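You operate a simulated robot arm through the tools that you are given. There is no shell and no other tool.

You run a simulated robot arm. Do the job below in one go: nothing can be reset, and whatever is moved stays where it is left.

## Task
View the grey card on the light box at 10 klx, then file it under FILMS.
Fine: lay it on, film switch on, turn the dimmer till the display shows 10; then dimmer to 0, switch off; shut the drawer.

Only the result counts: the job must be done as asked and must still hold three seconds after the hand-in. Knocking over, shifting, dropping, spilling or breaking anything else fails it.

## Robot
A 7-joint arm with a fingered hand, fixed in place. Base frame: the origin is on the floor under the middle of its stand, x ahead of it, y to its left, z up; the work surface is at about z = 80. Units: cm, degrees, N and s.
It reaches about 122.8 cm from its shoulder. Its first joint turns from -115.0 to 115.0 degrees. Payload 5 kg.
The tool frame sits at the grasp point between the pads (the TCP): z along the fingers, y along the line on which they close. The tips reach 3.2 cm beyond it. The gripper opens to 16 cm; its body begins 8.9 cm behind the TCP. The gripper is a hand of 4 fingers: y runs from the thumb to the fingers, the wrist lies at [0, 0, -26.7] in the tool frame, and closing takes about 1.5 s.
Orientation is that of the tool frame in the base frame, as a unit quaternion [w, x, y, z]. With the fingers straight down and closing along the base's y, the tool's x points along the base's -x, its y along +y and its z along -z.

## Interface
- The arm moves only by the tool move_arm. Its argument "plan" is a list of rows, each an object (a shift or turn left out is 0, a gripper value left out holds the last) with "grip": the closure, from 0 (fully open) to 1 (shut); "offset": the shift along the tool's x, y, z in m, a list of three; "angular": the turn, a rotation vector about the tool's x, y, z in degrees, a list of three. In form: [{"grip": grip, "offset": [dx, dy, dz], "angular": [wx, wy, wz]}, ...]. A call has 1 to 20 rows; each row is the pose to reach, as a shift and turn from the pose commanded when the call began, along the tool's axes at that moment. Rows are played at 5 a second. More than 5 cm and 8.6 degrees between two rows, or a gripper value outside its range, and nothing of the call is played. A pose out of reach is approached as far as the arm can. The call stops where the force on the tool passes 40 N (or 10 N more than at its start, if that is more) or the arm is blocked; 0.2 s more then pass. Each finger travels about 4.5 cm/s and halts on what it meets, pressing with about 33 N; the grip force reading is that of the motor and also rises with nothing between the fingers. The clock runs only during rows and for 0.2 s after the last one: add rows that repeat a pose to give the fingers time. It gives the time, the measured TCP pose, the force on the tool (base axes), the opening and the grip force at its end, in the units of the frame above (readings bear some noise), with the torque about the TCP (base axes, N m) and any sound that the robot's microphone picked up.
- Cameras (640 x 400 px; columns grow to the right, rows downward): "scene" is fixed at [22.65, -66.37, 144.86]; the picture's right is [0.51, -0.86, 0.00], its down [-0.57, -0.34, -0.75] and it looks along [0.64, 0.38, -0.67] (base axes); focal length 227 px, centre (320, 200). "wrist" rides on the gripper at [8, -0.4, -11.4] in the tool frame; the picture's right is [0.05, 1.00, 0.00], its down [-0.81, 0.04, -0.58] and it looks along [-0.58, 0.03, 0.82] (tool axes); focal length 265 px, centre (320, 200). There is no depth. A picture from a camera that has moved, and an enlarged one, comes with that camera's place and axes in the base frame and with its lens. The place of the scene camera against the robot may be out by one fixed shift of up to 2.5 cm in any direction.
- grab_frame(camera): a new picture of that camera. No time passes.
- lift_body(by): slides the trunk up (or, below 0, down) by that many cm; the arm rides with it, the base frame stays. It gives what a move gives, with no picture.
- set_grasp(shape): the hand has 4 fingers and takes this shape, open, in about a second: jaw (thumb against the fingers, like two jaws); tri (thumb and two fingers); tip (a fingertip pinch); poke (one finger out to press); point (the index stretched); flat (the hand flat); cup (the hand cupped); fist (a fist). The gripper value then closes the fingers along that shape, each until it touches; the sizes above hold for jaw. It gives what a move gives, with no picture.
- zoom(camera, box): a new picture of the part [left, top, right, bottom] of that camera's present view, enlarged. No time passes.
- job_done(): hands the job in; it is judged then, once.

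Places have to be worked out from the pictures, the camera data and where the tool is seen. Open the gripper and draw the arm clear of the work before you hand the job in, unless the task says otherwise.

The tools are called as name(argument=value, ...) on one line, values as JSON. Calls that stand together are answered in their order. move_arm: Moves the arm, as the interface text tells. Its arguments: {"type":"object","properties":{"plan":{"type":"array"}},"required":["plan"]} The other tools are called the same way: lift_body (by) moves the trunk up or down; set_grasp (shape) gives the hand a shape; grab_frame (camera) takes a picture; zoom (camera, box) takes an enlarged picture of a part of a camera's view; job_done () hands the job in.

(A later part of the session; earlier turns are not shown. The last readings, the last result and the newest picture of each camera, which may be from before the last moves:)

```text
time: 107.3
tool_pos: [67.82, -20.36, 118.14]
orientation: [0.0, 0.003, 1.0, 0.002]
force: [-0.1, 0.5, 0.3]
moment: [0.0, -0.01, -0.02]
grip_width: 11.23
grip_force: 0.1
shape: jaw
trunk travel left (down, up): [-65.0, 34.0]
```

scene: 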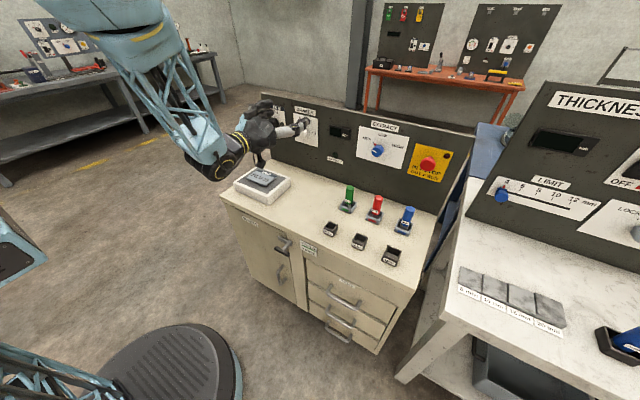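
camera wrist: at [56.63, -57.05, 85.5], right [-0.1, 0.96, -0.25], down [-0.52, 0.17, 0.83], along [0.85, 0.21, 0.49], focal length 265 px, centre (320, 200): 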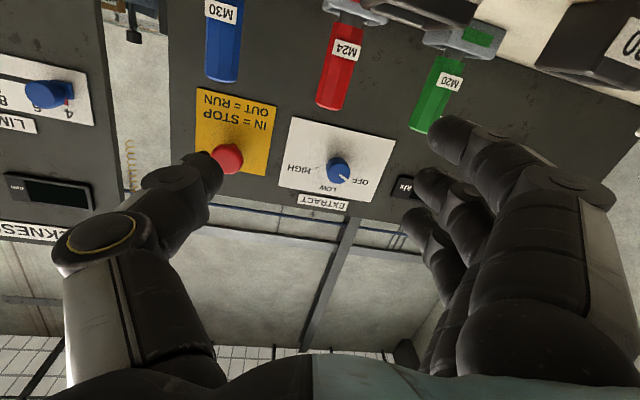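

The hand is upright at (67.8, −20.4, 118). I move out in front of the drawers, then try turning the hand 90° so the fingers can reach over the bar with the thumb in front.

move_arm(plan=[{"grip": 0.3, "offset": [0.024, -0.032, 0.0]}, {"grip": 0.3, "offset": [0.048, -0.063, 0.0]}, {"grip": 0.3, "offset": [0.072, -0.095, 0.0]}, {"grip": 0.3, "offset": [0.096, -0.126, 0.01]}, {"grip": 0.3, "offset": [0.12, -0.158, 0.025]}, {"grip": 0.3, "offset": [0.144, -0.19, 0.04]}, {"grip": 0.3, "offset": [0.168, -0.221, 0.06]}, {"grip": 0.3, "offset": [0.192, -0.253, 0.08]}, {"grip": 0.3, "offset": [0.216, -0.284, 0.105]}, {"grip": 0.3, "offset": [0.238, -0.316, 0.13]}, {"grip": 0.3, "offset": [0.238, -0.316, 0.13]}])

move_arm(plan=[{"grip": 0.5, "angular": [0, 0, 8.2]}, {"grip": 0.5, "angular": [0, 0, 16.4]}, {"grip": 0.5, "angular": [0, 0, 24.6]}, {"grip": 0.5, "angular": [0, 0, 32.8]}, {"grip": 0.5, "angular": [0, 0, 41]}, {"grip": 0.5, "angular": [0, 0, 49.2]}, {"grip": 0.5, "angular": [0, 0, 57.4]}, {"grip": 0.5, "angular": [0, 0, 65.6]}, {"grip": 0.5, "angular": [0, 0, 73.8]}, {"grip": 0.5, "angular": [0, 0, 82]}, {"grip": 0.5, "angular": [0, 0, 90]}, {"grip": 0.5, "angular": [0, 0, 90]}])

grab_frame(camera="scene")

grab_frame(camera="wrist")

```text
time: 109.7
tool_pos: [43.88, -51.75, 104.95]
orientation: [0.001, 0.003, 1.0, 0.001]
force: [1.3, 0.4, 0.0]
moment: [0.02, -0.03, -0.02]
grip_width: 11.2
grip_force: 0.0
shape: jaw
trunk travel left (down, up): [-65.0, 34.0]
```

```text
time: 112.3
tool_pos: [43.75, -51.73, 104.96]
orientation: [-0.002, 0.71, 0.704, 0.002]
force: [0.8, -0.6, 0.0]
moment: [-0.02, 0.01, 0.0]
grip_width: 8.08
grip_force: 0.0
shape: jaw
trunk travel left (down, up): [-65.0, 34.0]
```

```text
taken
```

scene: 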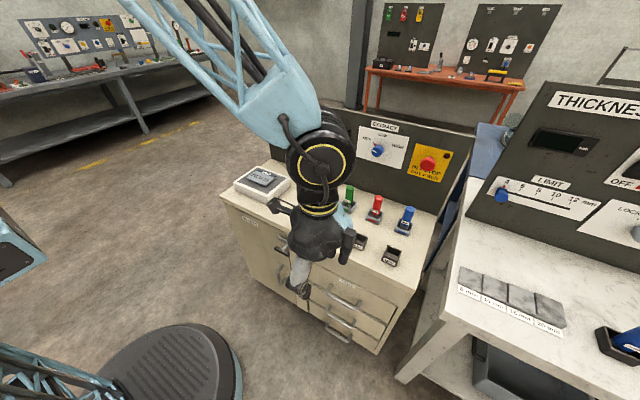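

```text
taken
camera wrist: at [43.53, -43.77, 116.28], right [1.0, 0.04, 0.0], down [0.03, -0.82, 0.57], along [0.03, -0.57, -0.82], focal length 265 px, centre (320, 200)
```

wrist: 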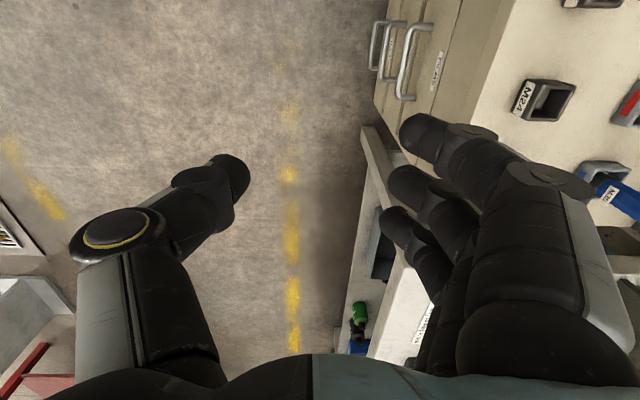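

The 90° turn is reachable: the fingers face the drawers, the thumb faces me, and the camera sees the handle from the side. I lower and tilt the hand 35° toward a pre-grasp point 12 cm back from the bar, with the opening cut to 4.5 cm.

move_arm(plan=[{"grip": 0.55, "offset": [0, 0.0, 0.035], "angular": [-3.5, 0, 0]}, {"grip": 0.6, "offset": [0, 0.0, 0.075], "angular": [-7, 0, 0]}, {"grip": 0.65, "offset": [0, 0.0, 0.115], "angular": [-10.5, 0, 0]}, {"grip": 0.7, "offset": [0, 0.0, 0.155], "angular": [-14, 0, 0]}, {"grip": 0.72, "offset": [0, 0.0, 0.195], "angular": [-17.5, 0, 0]}, {"grip": 0.72, "offset": [0, 0.01, 0.235], "angular": [-21, 0, 0]}, {"grip": 0.72, "offset": [0, 0.02, 0.275], "angular": [-24.5, 0, 0]}, {"grip": 0.72, "offset": [0, 0.035, 0.31], "angular": [-28, 0, 0]}, {"grip": 0.72, "offset": [0, 0.05, 0.345], "angular": [-31.5, 0, 0]}, {"grip": 0.72, "offset": [0, 0.06, 0.37], "angular": [-35, 0, 0]}, {"grip": 0.72, "offset": [0, 0.06, 0.37], "angular": [-35, 0, 0]}])

grab_frame(camera="scene")

grab_frame(camera="wrist")

```text
time: 114.7
tool_pos: [49.87, -51.6, 67.84]
orientation: [0.214, 0.677, 0.671, 0.214]
force: [0.2, 0.4, -0.1]
moment: [0.02, -0.04, -0.03]
grip_width: 4.54
grip_force: 0.1
shape: jaw
trunk travel left (down, up): [-65.0, 34.0]
```

```text
taken
```

scene: 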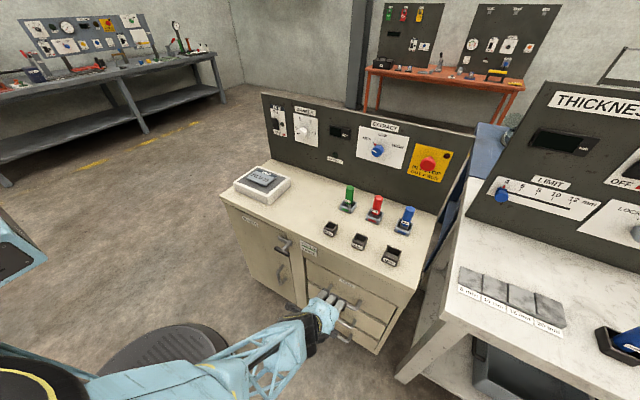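

```text
taken
camera wrist: at [43.16, -43.6, 76.85], right [0.82, 0.04, 0.58], down [-0.3, -0.81, 0.49], along [0.49, -0.58, -0.65], focal length 265 px, centre (320, 200)
```

wrist: 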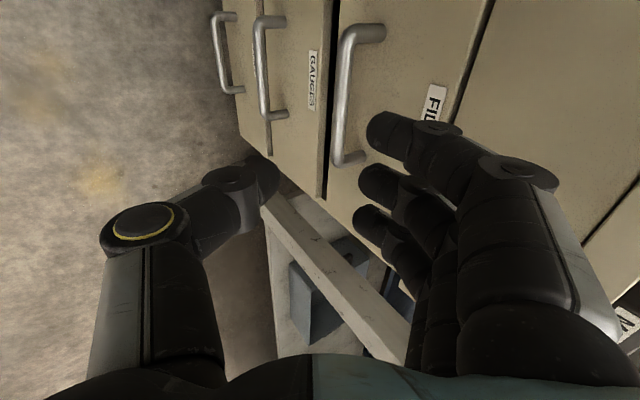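

From this side view the bar computes to about (60.3, −51.8, 57.2), which agrees with before. I align the tool axis with it and advance 9 cm along the fingers, then look.

move_arm(plan=[{"grip": 0.72, "offset": [-0.001, 0.012, 0.0]}, {"grip": 0.72, "offset": [-0.001, 0.0248, 0.01]}, {"grip": 0.72, "offset": [-0.001, 0.0248, 0.04]}, {"grip": 0.72, "offset": [-0.001, 0.0248, 0.07]}, {"grip": 0.72, "offset": [-0.001, 0.0248, 0.09]}, {"grip": 0.72, "offset": [-0.001, 0.0248, 0.09]}])

grab_frame(camera="wrist")

zoom(camera="scene", box=[280, 250, 400, 350])

```text
time: 116.1
tool_pos: [57.08, -51.73, 62.02]
orientation: [0.213, 0.677, 0.671, 0.213]
force: [0.1, -0.9, -0.7]
moment: [0.0, -0.02, -0.02]
grip_width: 4.52
grip_force: 0.0
shape: jaw
trunk travel left (down, up): [-65.0, 34.0]
```

```text
taken
camera wrist: at [50.41, -43.73, 71.0], right [0.82, 0.04, 0.57], down [-0.3, -0.81, 0.49], along [0.49, -0.58, -0.65], focal length 265 px, centre (320, 200)
```

wrist: 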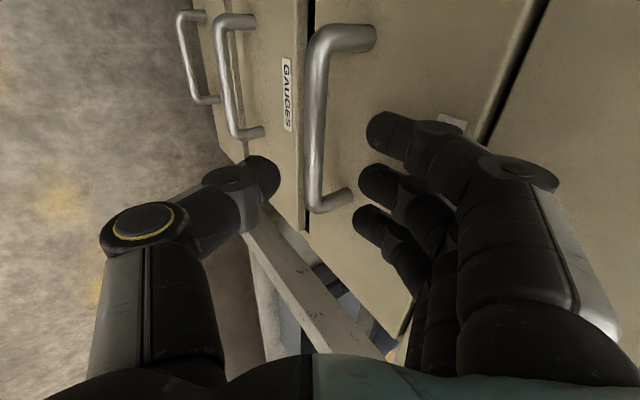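

```text
4.00 times, centred on (340, 300) of scene
camera zoom: at [22.65, -66.37, 144.86], right [0.51, -0.86, 0.0], down [-0.57, -0.34, -0.75], along [0.64, 0.38, -0.67], focal length 908 px, centre (240, -200)
```

zoom: 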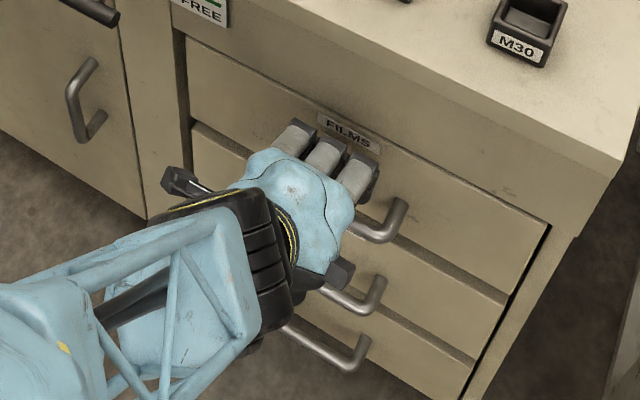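

The bar sits between the thumb and the fingers, on the tool axis and about 5.7 cm ahead. I advance another 4.7 cm and then close on it.

move_arm(plan=[{"grip": 0.72, "offset": [0, 0.0, 0.02]}, {"grip": 0.72, "offset": [0, 0.0, 0.035]}, {"grip": 0.72, "offset": [0, 0.0, 0.047]}, {"grip": 0.72, "offset": [0, 0.0, 0.047]}])

grab_frame(camera="wrist")

```text
time: 117.1
tool_pos: [59.88, -51.82, 58.15]
orientation: [0.212, 0.678, 0.671, 0.214]
force: [-2.8, 0.5, 1.0]
moment: [0.02, -0.07, 0.03]
grip_width: 4.47
grip_force: 0.0
shape: jaw
trunk travel left (down, up): [-65.0, 34.0]
```

```text
taken
camera wrist: at [53.1, -43.74, 67.22], right [0.82, 0.04, 0.57], down [-0.3, -0.81, 0.49], along [0.49, -0.58, -0.65], focal length 265 px, centre (320, 200)
```

wrist: 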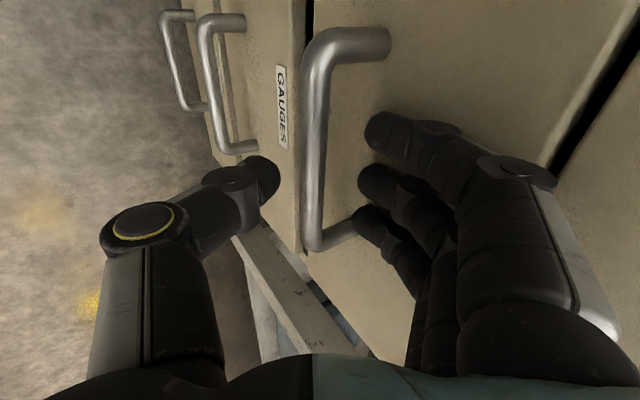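

Fingers are behind the bar and the thumb in front, with only a light touch (3 N). I close onto the bar.

move_arm(plan=[{"grip": 0.8}, {"grip": 0.88}, {"grip": 0.95}, {"grip": 0.98}, {"grip": 0.98}, {"grip": 0.98}])

grab_frame(camera="wrist")

```text
time: 118.5
tool_pos: [59.79, -51.64, 58.17]
orientation: [0.213, 0.677, 0.672, 0.214]
force: [-5.1, -0.2, -1.4]
moment: [-0.01, 0.17, 0.04]
grip_width: 0.66
grip_force: 32.7
shape: jaw
trunk travel left (down, up): [-65.0, 34.0]
```

```text
taken
camera wrist: at [53.06, -43.72, 67.2], right [0.82, 0.04, 0.57], down [-0.3, -0.81, 0.49], along [0.49, -0.58, -0.65], focal length 265 px, centre (320, 200)
```

wrist: 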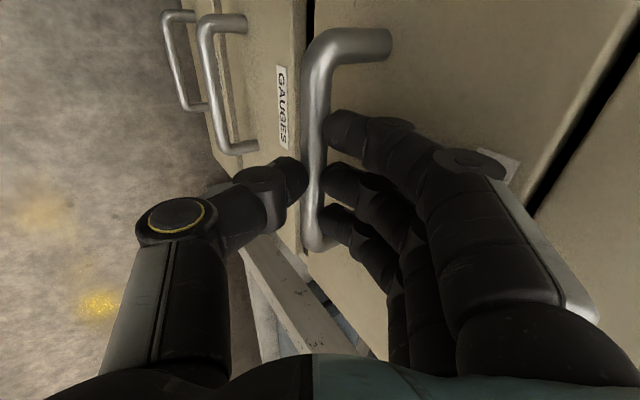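

The bar is gripped with 33 N. I pull straight back (−x) gently by 3 cm to see whether the drawer moves.

move_arm(plan=[{"grip": 0.98, "offset": [0, -0.0082, -0.0057]}, {"grip": 0.98, "offset": [0, -0.0164, -0.0115]}, {"grip": 0.98, "offset": [0, -0.0246, -0.0172]}, {"grip": 0.98, "offset": [0, -0.0246, -0.0172]}])

grab_frame(camera="wrist")

zoom(camera="scene", box=[270, 240, 430, 360])

```text
time: 119.5
tool_pos: [56.84, -51.7, 58.19]
orientation: [0.213, 0.677, 0.671, 0.213]
force: [-0.5, -3.0, 0.8]
moment: [-0.06, 0.01, -0.05]
grip_width: 0.62
grip_force: 32.9
shape: jaw
trunk travel left (down, up): [-65.0, 34.0]
```

```text
taken
camera wrist: at [50.07, -43.71, 67.2], right [0.82, 0.04, 0.57], down [-0.3, -0.81, 0.49], along [0.49, -0.58, -0.65], focal length 265 px, centre (320, 200)
```

wrist: 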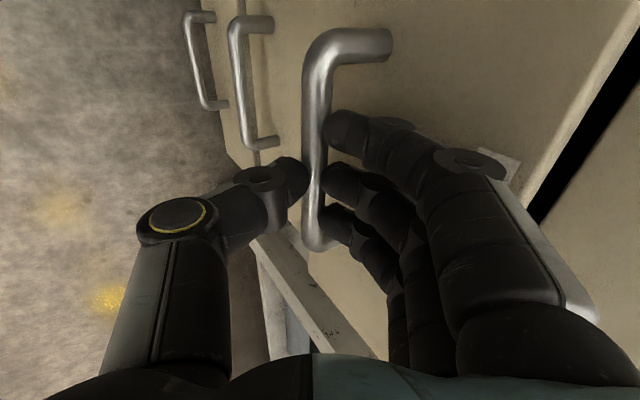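

```text
3.33 times, centred on (350, 300) of scene
camera zoom: at [22.65, -66.37, 144.86], right [0.51, -0.86, 0.0], down [-0.57, -0.34, -0.75], along [0.64, 0.38, -0.67], focal length 757 px, centre (220, -133)
```

zoom: 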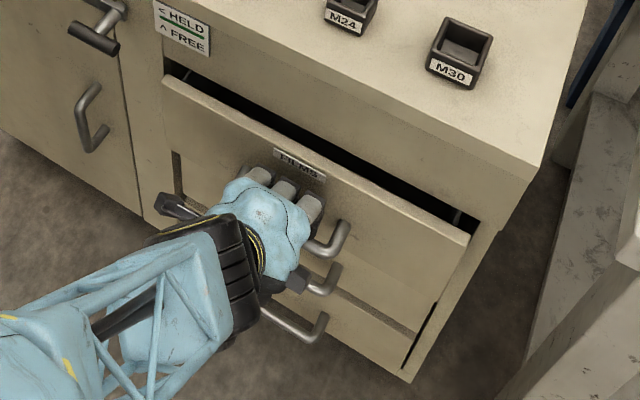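

The drawer slides freely. I keep pulling in moderate stages.

move_arm(plan=[{"grip": 0.98, "offset": [0, -0.0123, -0.0086]}, {"grip": 0.98, "offset": [0, -0.0246, -0.0172]}, {"grip": 0.98, "offset": [0, -0.0369, -0.0258]}, {"grip": 0.98, "offset": [0, -0.0491, -0.0344]}, {"grip": 0.98, "offset": [0, -0.0614, -0.043]}, {"grip": 0.98, "offset": [0, -0.0655, -0.0459]}, {"grip": 0.98, "offset": [0, -0.0655, -0.0459]}])

grab_frame(camera="scene")

```text
time: 121.1
tool_pos: [48.83, -51.66, 58.22]
orientation: [0.214, 0.677, 0.67, 0.214]
force: [-0.1, -6.1, 6.1]
moment: [-0.13, -0.08, -0.04]
grip_width: 0.61
grip_force: 32.7
shape: jaw
trunk travel left (down, up): [-65.0, 34.0]
```

```text
taken
```

scene: 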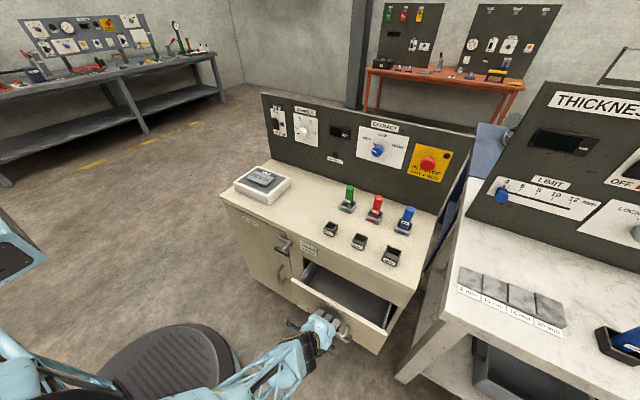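

It is open 11 cm with no trouble. I pull another 7 cm.

move_arm(plan=[{"grip": 0.98, "offset": [0, -0.0123, -0.0086]}, {"grip": 0.98, "offset": [0, -0.0246, -0.0172]}, {"grip": 0.98, "offset": [0, -0.0369, -0.0258]}, {"grip": 0.98, "offset": [0, -0.0491, -0.0344]}, {"grip": 0.98, "offset": [0, -0.0573, -0.0402]}, {"grip": 0.98, "offset": [0, -0.0573, -0.0402]}])

grab_frame(camera="scene")

grab_frame(camera="wrist")

```text
time: 122.5
tool_pos: [41.74, -51.61, 58.18]
orientation: [0.214, 0.677, 0.671, 0.214]
force: [-0.9, -13.7, 12.9]
moment: [-0.3, -0.2, -0.16]
grip_width: 0.6
grip_force: 33.0
shape: jaw
trunk travel left (down, up): [-65.0, 34.0]
```

```text
taken
```

scene: 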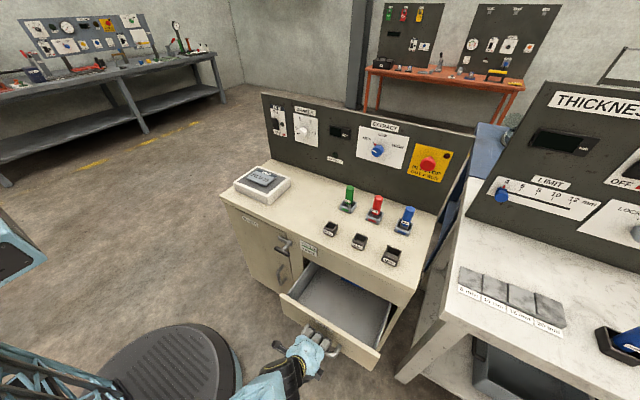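

```text
taken
camera wrist: at [35.04, -43.64, 67.13], right [0.82, 0.04, 0.58], down [-0.31, -0.81, 0.49], along [0.49, -0.58, -0.65], focal length 265 px, centre (320, 200)
```

wrist: 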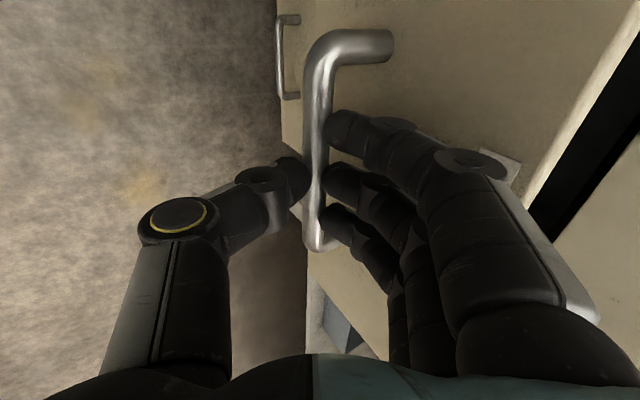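

It is open 18 cm, with a small side load building from a slight path misalignment. I pull 4.5 cm more for working room, with a small correction to relieve that load.

move_arm(plan=[{"grip": 0.98, "offset": [-0.002, -0.0072, -0.007]}, {"grip": 0.98, "offset": [-0.002, -0.0154, -0.0127]}, {"grip": 0.98, "offset": [-0.002, -0.0236, -0.0184]}, {"grip": 0.98, "offset": [-0.002, -0.0318, -0.0242]}, {"grip": 0.98, "offset": [-0.002, -0.0359, -0.027]}, {"grip": 0.98, "offset": [-0.002, -0.0359, -0.027]}])

zoom(camera="scene", box=[250, 220, 430, 380])

```text
time: 123.9
tool_pos: [37.35, -51.62, 58.29]
orientation: [0.212, 0.677, 0.671, 0.215]
force: [0.2, -2.8, -6.6]
moment: [-0.11, 0.06, -0.04]
grip_width: 0.6
grip_force: 33.1
shape: jaw
trunk travel left (down, up): [-65.0, 34.0]
```

```text
2.50 times, centred on (340, 300) of scene
camera zoom: at [22.65, -66.37, 144.86], right [0.51, -0.86, 0.0], down [-0.57, -0.34, -0.75], along [0.64, 0.38, -0.67], focal length 568 px, centre (270, -50)
```

zoom: 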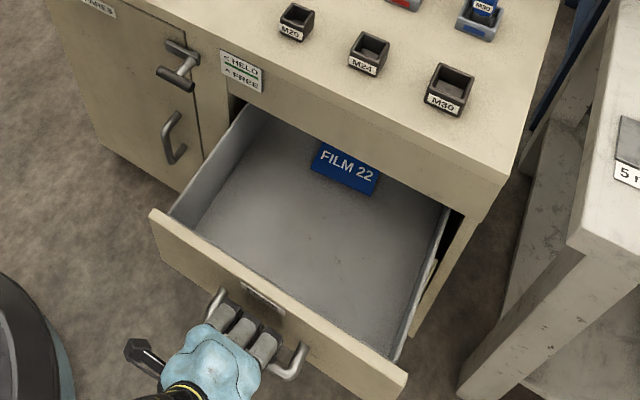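

The drawer is open 22 cm, showing free floor in front and a blue FILM 22 card far at the back, which I must not touch. I open the hand and slip it off the bar, up and slightly back.

move_arm(plan=[{"grip": 0.9}, {"grip": 0.8}, {"grip": 0.7}, {"grip": 0.7}, {"grip": 0.7}])

move_arm(plan=[{"grip": 0.7, "offset": [0, 0.0033, -0.0095]}, {"grip": 0.7, "offset": [0, 0.0066, -0.019]}, {"grip": 0.7, "offset": [0, 0.0105, -0.0325]}, {"grip": 0.7, "offset": [0, 0.016, -0.048]}, {"grip": 0.7, "offset": [0, 0.0209, -0.0646]}, {"grip": 0.7, "offset": [0, 0.0209, -0.0646]}])

grab_frame(camera="wrist")

zoom(camera="scene", box=[250, 220, 430, 380])

```text
time: 125.1
tool_pos: [37.34, -51.8, 58.29]
orientation: [0.213, 0.677, 0.672, 0.213]
force: [-0.2, 0.1, -0.8]
moment: [0.01, -0.02, 0.03]
grip_width: 4.73
grip_force: 0.0
shape: jaw
trunk travel left (down, up): [-65.0, 34.0]
```

```text
time: 126.5
tool_pos: [35.34, -51.76, 64.77]
orientation: [0.213, 0.677, 0.671, 0.214]
force: [0.2, 0.1, -0.5]
moment: [0.01, -0.01, 0.01]
grip_width: 4.76
grip_force: 0.0
shape: jaw
trunk travel left (down, up): [-65.0, 34.0]
```

```text
taken
camera wrist: at [28.57, -43.74, 73.75], right [0.82, 0.04, 0.57], down [-0.3, -0.82, 0.49], along [0.49, -0.58, -0.65], focal length 265 px, centre (320, 200)
```

wrist: 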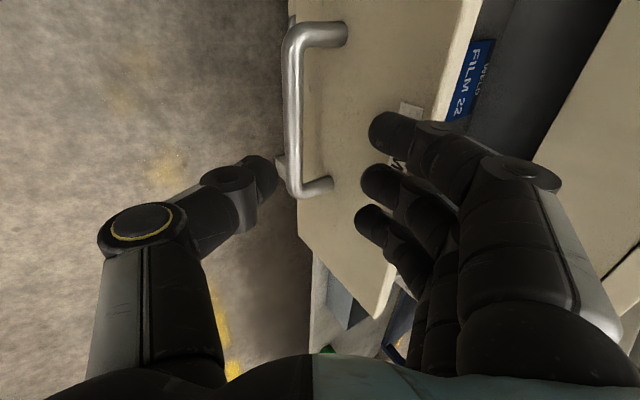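

```text
2.50 times, centred on (340, 300) of scene
camera zoom: at [22.65, -66.37, 144.86], right [0.51, -0.86, 0.0], down [-0.57, -0.34, -0.75], along [0.64, 0.38, -0.67], focal length 568 px, centre (270, -50)
```

zoom: 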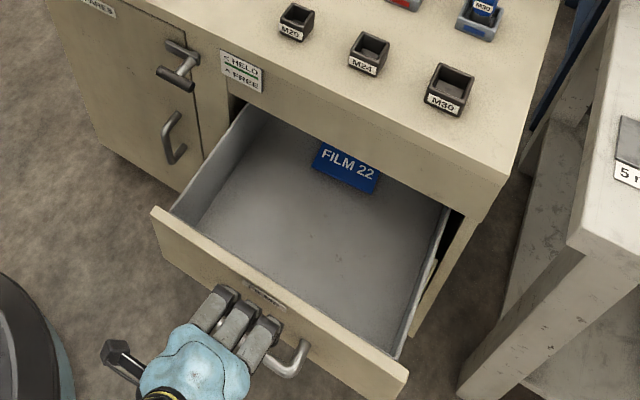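

The hand is off the handle and the drawer stays open. I raise the trunk straight up 30 cm to leave cleanly.

lift_body(by=30)

move_arm(plan=[{"grip": 0.5, "offset": [0, 0.0, 0.0], "angular": [7, 0, 0]}, {"grip": 0.4, "offset": [0, 0.005, -0.005], "angular": [14, 0, 0]}, {"grip": 0.3, "offset": [0, 0.01, -0.01], "angular": [21, 0, 0]}, {"grip": 0.2, "offset": [0, 0.02, -0.02], "angular": [28, 0, 0]}, {"grip": 0.2, "offset": [0, 0.03, -0.03], "angular": [35, 0, 0]}, {"grip": 0.2, "offset": [0, 0.03, -0.03], "angular": [35, 0, 0]}])

grab_frame(camera="scene")

```text
time: 129.5
tool_pos: [35.37, -51.86, 94.7]
orientation: [0.213, 0.677, 0.671, 0.213]
force: [-1.0, 0.4, -0.4]
moment: [0.01, 0.01, -0.02]
grip_width: 4.72
grip_force: 0.0
shape: jaw
trunk travel left (down, up): [-95.0, 4.0]
```

```text
time: 130.9
tool_pos: [35.94, -51.88, 98.92]
orientation: [-0.001, 0.71, 0.704, 0.002]
force: [0.3, -0.8, 0.5]
moment: [0.01, -0.03, -0.01]
grip_width: 12.78
grip_force: 0.0
shape: jaw
trunk travel left (down, up): [-95.0, 4.0]
```

```text
taken
```

scene: 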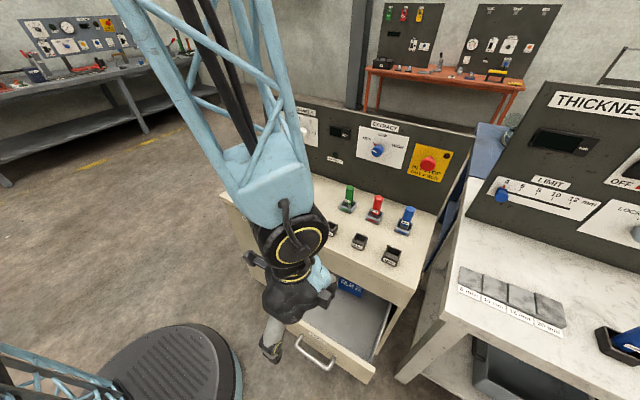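

Clear of the drawer with the hand upright. I yaw back to the original orientation while rising a little.

move_arm(plan=[{"grip": 0.2, "offset": [0.0, 0.005, -0.01], "angular": [0, 0, -8.2]}, {"grip": 0.2, "offset": [0.0, 0.01, -0.02], "angular": [0, 0, -16.4]}, {"grip": 0.2, "offset": [0.0, 0.015, -0.03], "angular": [0, 0, -24.6]}, {"grip": 0.2, "offset": [0.0, 0.02, -0.04], "angular": [0, 0, -32.8]}, {"grip": 0.2, "offset": [0.0, 0.025, -0.05], "angular": [0, 0, -41]}, {"grip": 0.2, "offset": [0.0, 0.03, -0.06], "angular": [0, 0, -49.2]}, {"grip": 0.2, "offset": [0.0, 0.035, -0.07], "angular": [0, 0, -57.4]}, {"grip": 0.2, "offset": [0.0, 0.04, -0.08], "angular": [0, 0, -65.6]}, {"grip": 0.2, "offset": [0.0, 0.045, -0.09], "angular": [0, 0, -73.8]}, {"grip": 0.2, "offset": [0.0, 0.05, -0.1], "angular": [0, 0, -82]}, {"grip": 0.2, "offset": [0.0, 0.055, -0.11], "angular": [0, 0, -90]}, {"grip": 0.2, "offset": [0.0, 0.055, -0.11], "angular": [0, 0, -90]}])

```text
time: 133.5
tool_pos: [41.43, -51.92, 110.01]
orientation: [0.0, 0.004, 1.0, 0.002]
force: [-0.7, 0.2, -0.5]
moment: [-0.01, -0.03, 0.02]
grip_width: 12.8
grip_force: 0.1
shape: jaw
trunk travel left (down, up): [-95.0, 4.0]
```

Upright at (41.4, −51.9, 110). I fly over to the light box, staying above everything on the bench.

move_arm(plan=[{"grip": 0.2, "offset": [-0.0271, 0.0364, 0.0]}, {"grip": 0.2, "offset": [-0.0543, 0.0729, 0.0]}, {"grip": 0.2, "offset": [-0.0814, 0.1093, 0.0]}, {"grip": 0.2, "offset": [-0.1086, 0.1457, 0.0]}, {"grip": 0.2, "offset": [-0.1357, 0.1821, 0.0]}, {"grip": 0.2, "offset": [-0.1629, 0.2186, 0.0]}, {"grip": 0.2, "offset": [-0.19, 0.255, 0.0]}, {"grip": 0.2, "offset": [-0.2171, 0.2914, 0.0]}, {"grip": 0.2, "offset": [-0.2443, 0.3279, 0.0]}, {"grip": 0.2, "offset": [-0.2714, 0.3643, 0.0]}, {"grip": 0.2, "offset": [-0.2986, 0.4007, 0.0]}, {"grip": 0.2, "offset": [-0.3257, 0.4371, 0.01]}, {"grip": 0.2, "offset": [-0.3529, 0.4736, 0.02]}, {"grip": 0.2, "offset": [-0.38, 0.51, 0.03]}, {"grip": 0.2, "offset": [-0.38, 0.51, 0.06]}, {"grip": 0.2, "offset": [-0.38, 0.51, 0.1]}, {"grip": 0.2, "offset": [-0.38, 0.51, 0.1]}])

grab_frame(camera="wrist")

grab_frame(camera="scene")

```text
time: 137.1
tool_pos: [79.76, -1.25, 100.16]
orientation: [0.002, 0.004, 1.0, 0.001]
force: [-0.7, -0.7, -0.9]
moment: [0.01, -0.01, 0.04]
grip_width: 12.8
grip_force: 0.0
shape: jaw
trunk travel left (down, up): [-95.0, 4.0]
```

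```text
taken
camera wrist: at [71.83, -1.68, 111.36], right [-0.04, 1.0, 0.0], down [0.81, 0.03, 0.58], along [0.58, 0.03, -0.81], focal length 265 px, centre (320, 200)
```

wrist: 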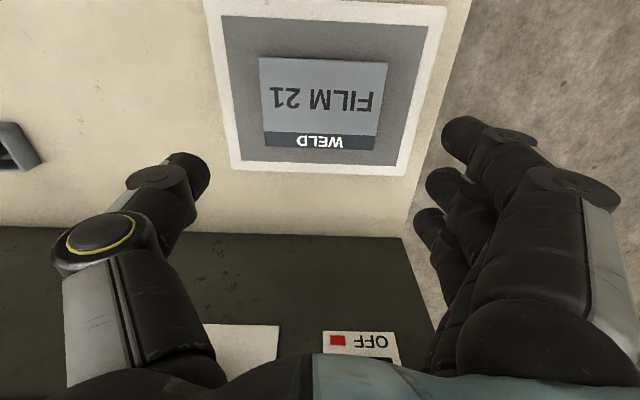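

```text
taken
```

scene: 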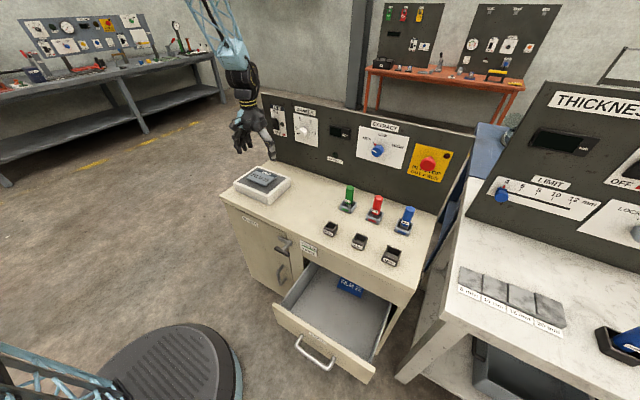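

The card's centre works out to (79.45, −1.0), so I shift 3 mm each way and descend to just above grasp height.

move_arm(plan=[{"grip": 0.2, "offset": [0.003, 0.0025, 0.03]}, {"grip": 0.2, "offset": [0.003, 0.0025, 0.065]}, {"grip": 0.2, "offset": [0.003, 0.0025, 0.09]}, {"grip": 0.2, "offset": [0.003, 0.0025, 0.104]}, {"grip": 0.2, "offset": [0.003, 0.0025, 0.109]}, {"grip": 0.2, "offset": [0.003, 0.0025, 0.109]}])

grab_frame(camera="wrist")

```text
time: 138.5
tool_pos: [79.72, -0.83, 89.34]
orientation: [0.001, 0.004, 1.0, 0.001]
force: [-1.0, 0.6, 0.2]
moment: [0.0, 0.0, 0.02]
grip_width: 12.78
grip_force: 0.1
shape: jaw
trunk travel left (down, up): [-95.0, 4.0]
```

```text
taken
camera wrist: at [71.69, -1.28, 100.51], right [-0.04, 1.0, 0.0], down [0.81, 0.03, 0.58], along [0.58, 0.03, -0.82], focal length 265 px, centre (320, 200)
```

wrist: 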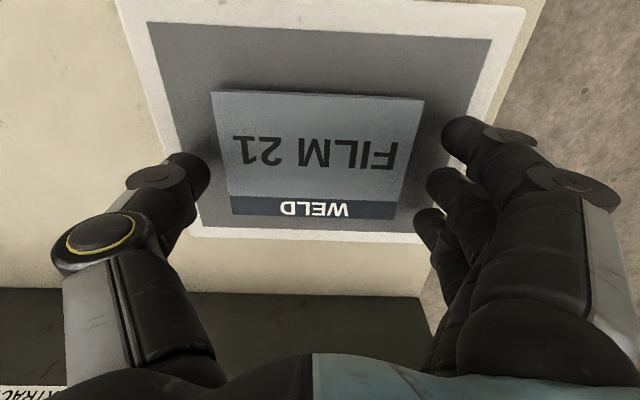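

The card is nearly centred between the digits. I trim 2 mm, lower the last centimetre and close.

move_arm(plan=[{"grip": 0.2, "offset": [0.002, -0.0015, 0.005]}, {"grip": 0.2, "offset": [0.002, -0.0015, 0.0095]}, {"grip": 0.25, "offset": [0.002, -0.0015, 0.0095]}, {"grip": 0.3, "offset": [0.002, -0.0015, 0.0095]}, {"grip": 0.35, "offset": [0.002, -0.0015, 0.0095]}, {"grip": 0.4, "offset": [0.002, -0.0015, 0.0095]}, {"grip": 0.45, "offset": [0.002, -0.0015, 0.0095]}, {"grip": 0.45, "offset": [0.002, -0.0015, 0.0095]}])

grab_frame(camera="wrist")

zoom(camera="scene", box=[235, 150, 315, 205])

```text
time: 140.3
tool_pos: [79.42, -1.02, 88.44]
orientation: [0.002, 0.003, 1.0, 0.001]
force: [-0.3, 0.1, 0.8]
moment: [-0.01, 0.0, 0.01]
grip_width: 10.5
grip_force: 32.9
shape: jaw
trunk travel left (down, up): [-95.0, 4.0]
```

```text
taken
camera wrist: at [71.48, -1.44, 99.61], right [-0.04, 1.0, 0.0], down [0.81, 0.03, 0.58], along [0.58, 0.03, -0.82], focal length 265 px, centre (320, 200)
```

wrist: 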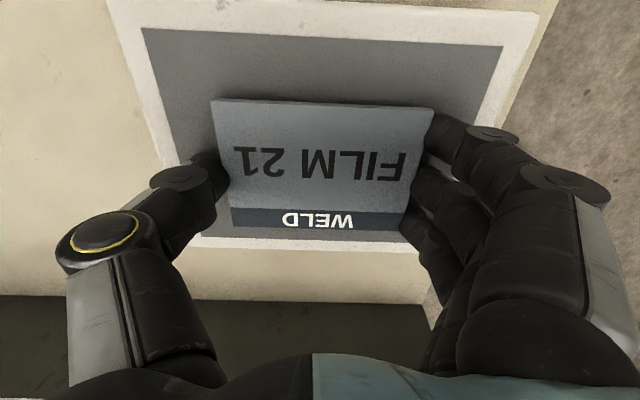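

```text
7.27 times, centred on (275, 178) of scene
camera zoom: at [22.65, -66.37, 144.86], right [0.51, -0.86, 0.0], down [-0.57, -0.34, -0.75], along [0.64, 0.38, -0.67], focal length 1651 px, centre (647, 364)
```

zoom: 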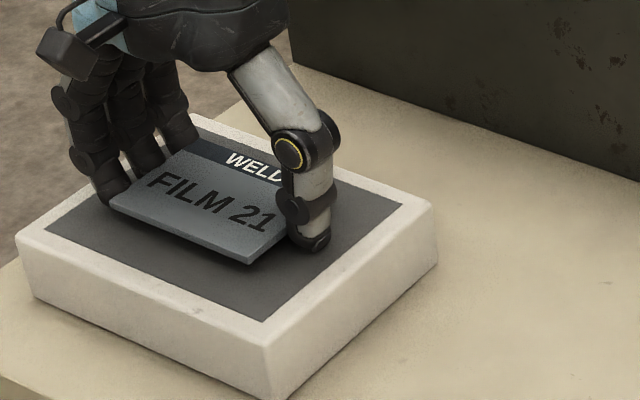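

The card is gripped again with 33 N. I lift it slowly and check.

move_arm(plan=[{"grip": 0.45, "offset": [0, 0, -0.008]}, {"grip": 0.45, "offset": [0, 0, -0.02]}, {"grip": 0.45, "offset": [0, 0, -0.04]}, {"grip": 0.45, "offset": [0, 0, -0.07]}, {"grip": 0.45, "offset": [0, 0, -0.1]}, {"grip": 0.45, "offset": [0, 0, -0.14]}, {"grip": 0.45, "offset": [0, 0, -0.18]}, {"grip": 0.45, "offset": [0, 0, -0.22]}, {"grip": 0.45, "offset": [0, 0, -0.22]}])

grab_frame(camera="wrist")

grab_frame(camera="scene")

```text
time: 142.3
tool_pos: [79.51, -1.03, 110.35]
orientation: [0.001, 0.004, 1.0, 0.003]
force: [0.2, 0.3, -0.2]
moment: [0.02, 0.02, -0.01]
grip_width: 10.52
grip_force: 33.2
shape: jaw
trunk travel left (down, up): [-95.0, 4.0]
```

```text
taken
camera wrist: at [71.65, -1.48, 121.58], right [-0.04, 1.0, 0.0], down [0.82, 0.03, 0.58], along [0.58, 0.03, -0.82], focal length 265 px, centre (320, 200)
```

wrist: 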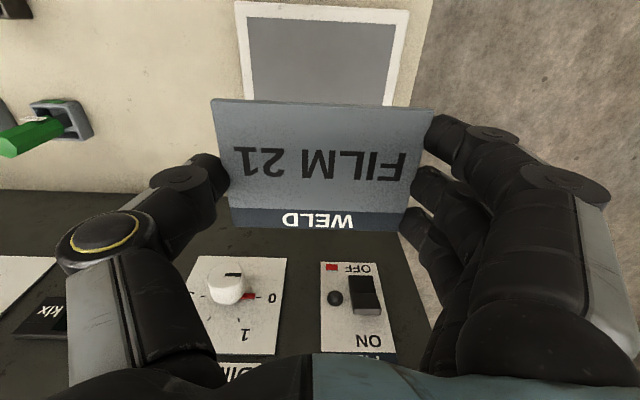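

```text
taken
```

scene: 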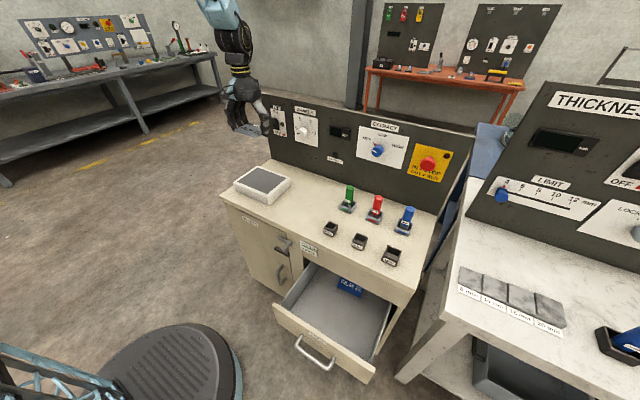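

The card is held securely. I carry it over to above the open drawer at (55.5, −51.8).

move_arm(plan=[{"grip": 0.45, "offset": [0.0185, -0.0391, 0]}, {"grip": 0.45, "offset": [0.0369, -0.0782, 0]}, {"grip": 0.45, "offset": [0.0554, -0.1172, 0]}, {"grip": 0.45, "offset": [0.0738, -0.1563, 0]}, {"grip": 0.45, "offset": [0.0923, -0.1954, 0]}, {"grip": 0.45, "offset": [0.1108, -0.2345, 0]}, {"grip": 0.45, "offset": [0.1292, -0.2735, 0]}, {"grip": 0.45, "offset": [0.1477, -0.3126, 0]}, {"grip": 0.45, "offset": [0.1662, -0.3517, 0]}, {"grip": 0.45, "offset": [0.1846, -0.3908, 0]}, {"grip": 0.45, "offset": [0.2031, -0.4298, 0]}, {"grip": 0.45, "offset": [0.2215, -0.4689, 0]}, {"grip": 0.45, "offset": [0.24, -0.508, 0]}, {"grip": 0.45, "offset": [0.24, -0.508, 0]}])

grab_frame(camera="wrist")

grab_frame(camera="scene")

```text
time: 145.3
tool_pos: [55.08, -51.64, 110.11]
orientation: [0.0, 0.003, 1.0, 0.001]
force: [0.6, 0.3, -0.7]
moment: [-0.04, -0.01, 0.0]
grip_width: 10.49
grip_force: 32.6
shape: jaw
trunk travel left (down, up): [-95.0, 4.0]
```

```text
taken
camera wrist: at [47.12, -52.05, 121.38], right [-0.04, 1.0, 0.0], down [0.81, 0.03, 0.58], along [0.58, 0.03, -0.82], focal length 265 px, centre (320, 200)
```

wrist: 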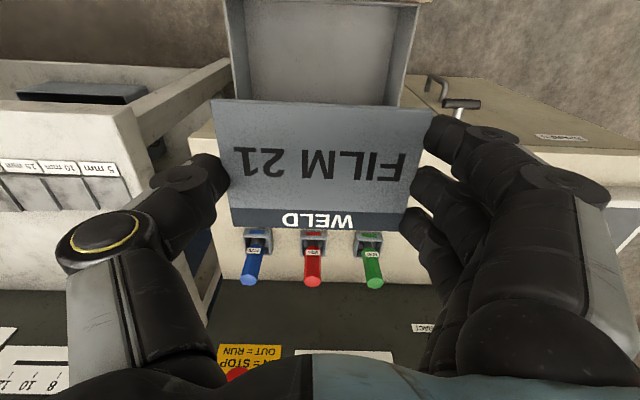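

```text
taken
```

scene: 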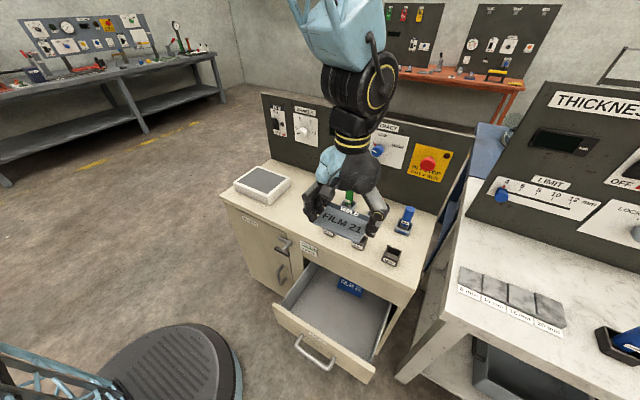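

The card is over the drawer, which spans about x 46–65 and y −69 to −33. I shift to x = 57 to keep the camera clear of the drawer front and the wrist clear of the bench edge, and lower to z ≈ 74.

move_arm(plan=[{"grip": 0.45, "offset": [-0.01, 0, 0.02]}, {"grip": 0.45, "offset": [-0.019, 0, 0.06]}, {"grip": 0.45, "offset": [-0.019, 0, 0.105]}, {"grip": 0.45, "offset": [-0.019, 0, 0.15]}, {"grip": 0.45, "offset": [-0.019, 0, 0.195]}, {"grip": 0.45, "offset": [-0.019, 0, 0.24]}, {"grip": 0.45, "offset": [-0.019, 0, 0.285]}, {"grip": 0.45, "offset": [-0.019, 0, 0.33]}, {"grip": 0.45, "offset": [-0.019, 0, 0.36]}, {"grip": 0.45, "offset": [-0.019, 0, 0.36]}])

grab_frame(camera="wrist")

grab_frame(camera="scene")

zoom(camera="scene", box=[260, 220, 420, 370])

```text
time: 147.7
tool_pos: [60.0, -57.75, 80.14]
orientation: [0.025, 0.014, 0.999, -0.031]
force: [-0.5, -0.9, -0.6]
moment: [0.05, 0.0, -0.02]
grip_width: 10.5
grip_force: 32.9
shape: jaw
trunk travel left (down, up): [-95.0, 4.0]
stopped in row 10: the arm was blocked; the commanded pose is now the measured one
```

```text
taken
camera wrist: at [51.43, -57.35, 91.03], right [-0.02, 1.0, -0.06], down [0.79, 0.06, 0.61], along [0.62, -0.03, -0.79], focal length 265 px, centre (320, 200)
```

wrist: 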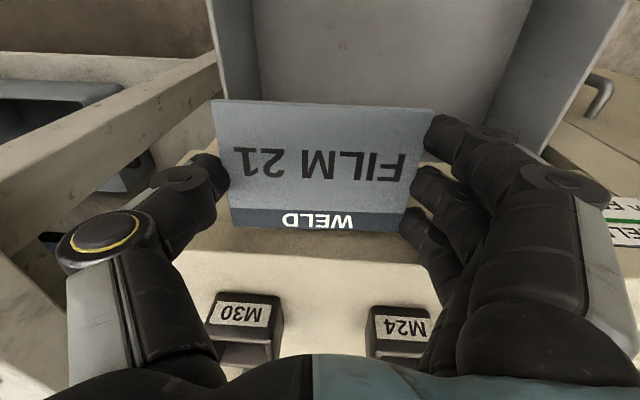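

```text
taken
```

scene: 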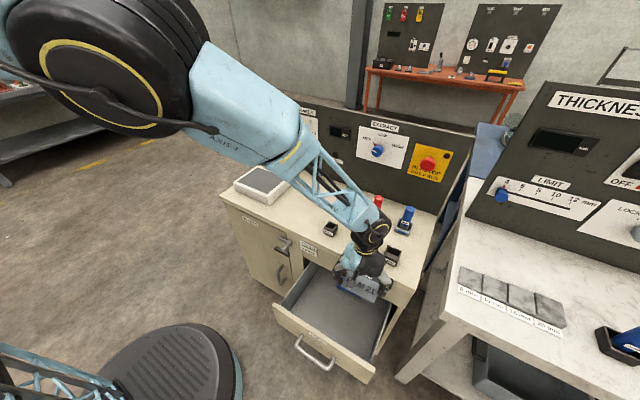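

```text
2.67 times, centred on (340, 295) of scene
camera zoom: at [22.65, -66.37, 144.86], right [0.51, -0.86, 0.0], down [-0.57, -0.34, -0.75], along [0.64, 0.38, -0.67], focal length 605 px, centre (267, -53)
```

zoom: 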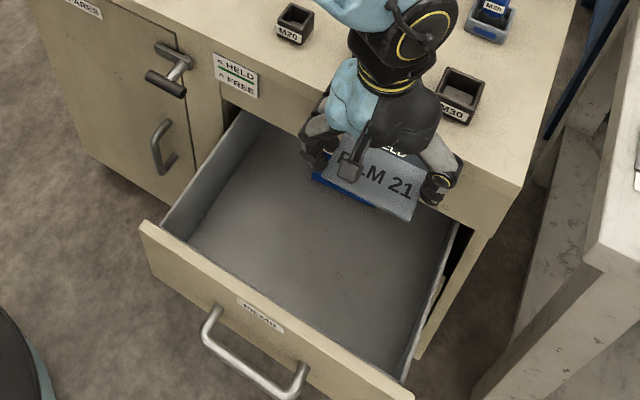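

The trunk is too high for that spot: the arm ran out of reach and drifted to (60, −57.8, 80), with no contact force. I bring the card back up and toward me, levelling the hand, before lowering the trunk.

move_arm(plan=[{"grip": 0.45, "offset": [0.012, 0.006, -0.02], "angular": [-0.5, 0.4, -0.2]}, {"grip": 0.45, "offset": [0.022, 0.013, -0.055], "angular": [-1.1, 0.9, -0.5]}, {"grip": 0.45, "offset": [0.031, 0.021, -0.095], "angular": [-1.8, 1.4, -0.8]}, {"grip": 0.45, "offset": [0.038, 0.029, -0.135], "angular": [-2.4, 1.9, -1.1]}, {"grip": 0.45, "offset": [0.044, 0.037, -0.175], "angular": [-3.0, 2.4, -1.4]}, {"grip": 0.45, "offset": [0.05, 0.045, -0.215], "angular": [-3.55, 2.86, -1.6]}, {"grip": 0.45, "offset": [0.0504, 0.0452, -0.225], "angular": [-3.55, 2.86, -1.6]}, {"grip": 0.45, "offset": [0.0504, 0.0452, -0.225], "angular": [-3.55, 2.86, -1.6]}])

grab_frame(camera="scene")

grab_frame(camera="wrist")

```text
time: 149.5
tool_pos: [53.83, -51.17, 101.84]
orientation: [-0.002, -0.003, 1.0, 0.003]
force: [0.4, 0.7, -0.5]
moment: [0.0, 0.02, -0.02]
grip_width: 10.47
grip_force: 33.3
shape: jaw
trunk travel left (down, up): [-95.0, 4.0]
```

```text
taken
```

scene: 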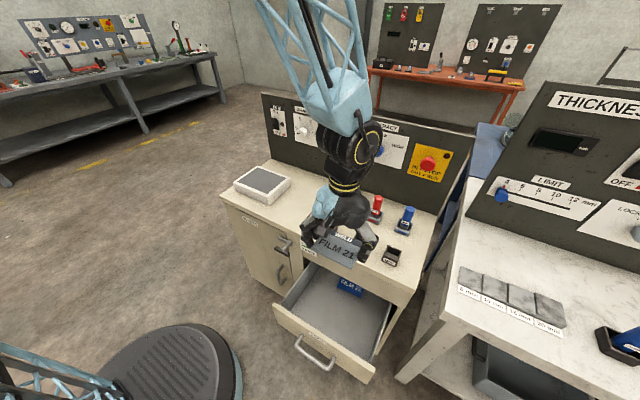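

```text
taken
camera wrist: at [45.99, -51.87, 113.06], right [-0.06, 1.0, 0.01], down [0.82, 0.04, 0.57], along [0.57, 0.04, -0.82], focal length 265 px, centre (320, 200)
```

wrist: 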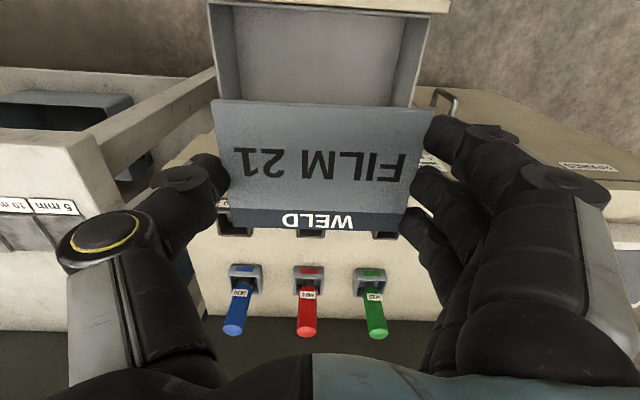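

Good: the card is level at (53.8, −51.2, 101.8) and the bench is untouched. I lower the trunk 25 cm to bring it just above the drawer rim.

lift_body(by=-25)

grab_frame(camera="scene")

grab_frame(camera="wrist")

zoom(camera="scene", box=[250, 210, 410, 380])

```text
time: 152.1
tool_pos: [53.92, -51.35, 76.73]
orientation: [-0.002, -0.003, 1.0, 0.003]
force: [-0.6, 0.4, -1.2]
moment: [-0.02, -0.06, 0.0]
grip_width: 10.49
grip_force: 32.9
shape: jaw
trunk travel left (down, up): [-70.0, 29.0]
```

```text
taken
```

scene: 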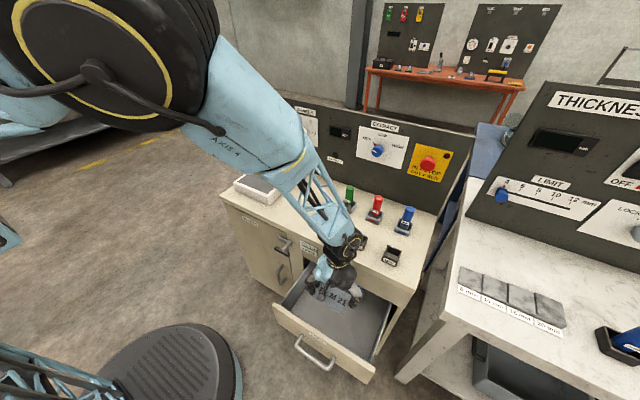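

```text
taken
camera wrist: at [46.02, -51.88, 88.03], right [-0.06, 1.0, 0.01], down [0.82, 0.04, 0.57], along [0.57, 0.04, -0.82], focal length 265 px, centre (320, 200)
```

wrist: 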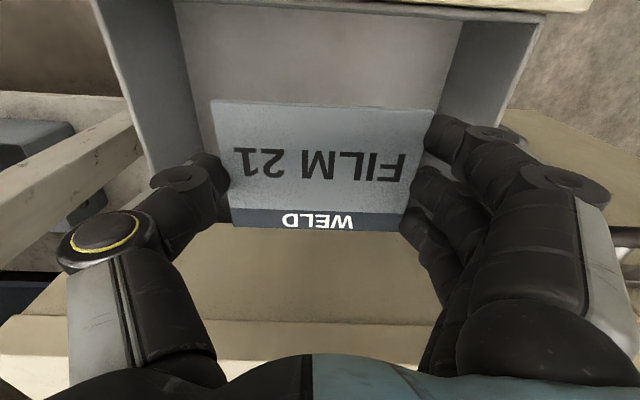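

```text
2.35 times, centred on (330, 295) of scene
camera zoom: at [22.65, -66.37, 144.86], right [0.51, -0.86, 0.0], down [-0.57, -0.34, -0.75], along [0.64, 0.38, -0.67], focal length 534 px, centre (296, -24)
```

zoom: 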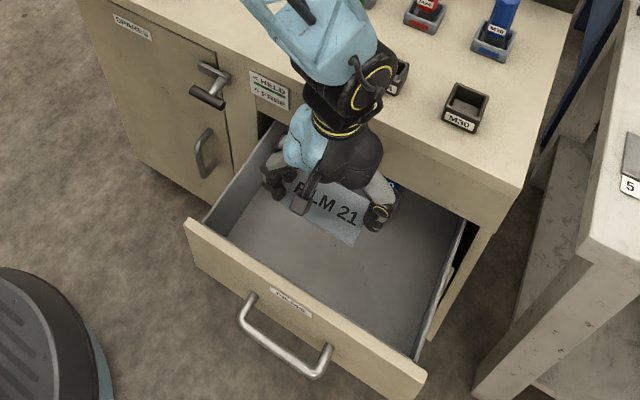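

The hand is above the drawer and level. I shift 2.4 cm forward so the camera clears the drawer front, then lower the trunk another 15 cm.

move_arm(plan=[{"grip": 0.45, "offset": [-0.008, -0.002, 0]}, {"grip": 0.45, "offset": [-0.016, -0.003, 0]}, {"grip": 0.45, "offset": [-0.024, -0.003, 0]}, {"grip": 0.45, "offset": [-0.024, -0.003, 0]}])

lift_body(by=-15)

grab_frame(camera="scene")

grab_frame(camera="wrist")

zoom(camera="scene", box=[260, 220, 400, 360])

```text
time: 153.1
tool_pos: [56.41, -51.55, 76.73]
orientation: [-0.002, -0.002, 1.0, 0.002]
force: [0.4, -0.3, -0.5]
moment: [-0.04, 0.0, -0.04]
grip_width: 10.47
grip_force: 32.5
shape: jaw
trunk travel left (down, up): [-70.0, 29.0]
```

```text
time: 154.8
tool_pos: [56.34, -51.55, 61.71]
orientation: [-0.002, -0.002, 1.0, 0.002]
force: [-0.4, 0.5, 0.1]
moment: [0.01, 0.03, -0.05]
grip_width: 10.47
grip_force: 33.0
shape: jaw
trunk travel left (down, up): [-55.0, 44.0]
```

```text
taken
```

scene: 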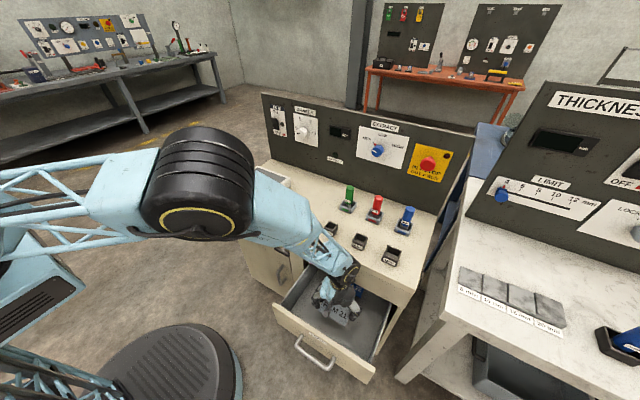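

```text
taken
camera wrist: at [48.42, -52.17, 73.0], right [-0.06, 1.0, 0.01], down [0.82, 0.04, 0.57], along [0.57, 0.04, -0.82], focal length 265 px, centre (320, 200)
```

wrist: 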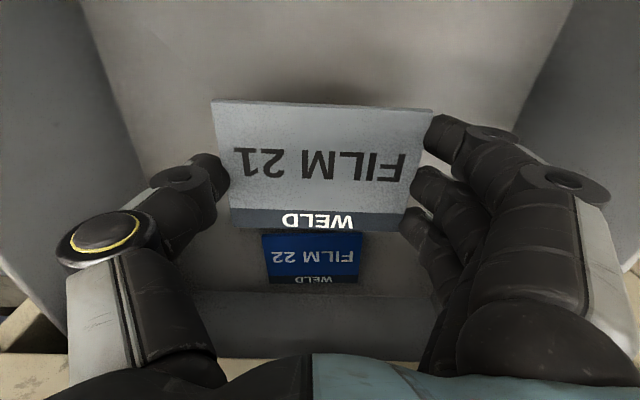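

```text
2.86 times, centred on (330, 290) of scene
camera zoom: at [22.65, -66.37, 144.86], right [0.51, -0.86, 0.0], down [-0.57, -0.34, -0.75], along [0.64, 0.38, -0.67], focal length 648 px, centre (291, -57)
```

zoom: 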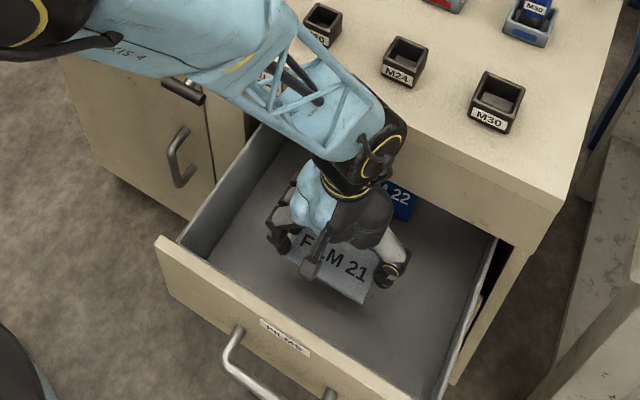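

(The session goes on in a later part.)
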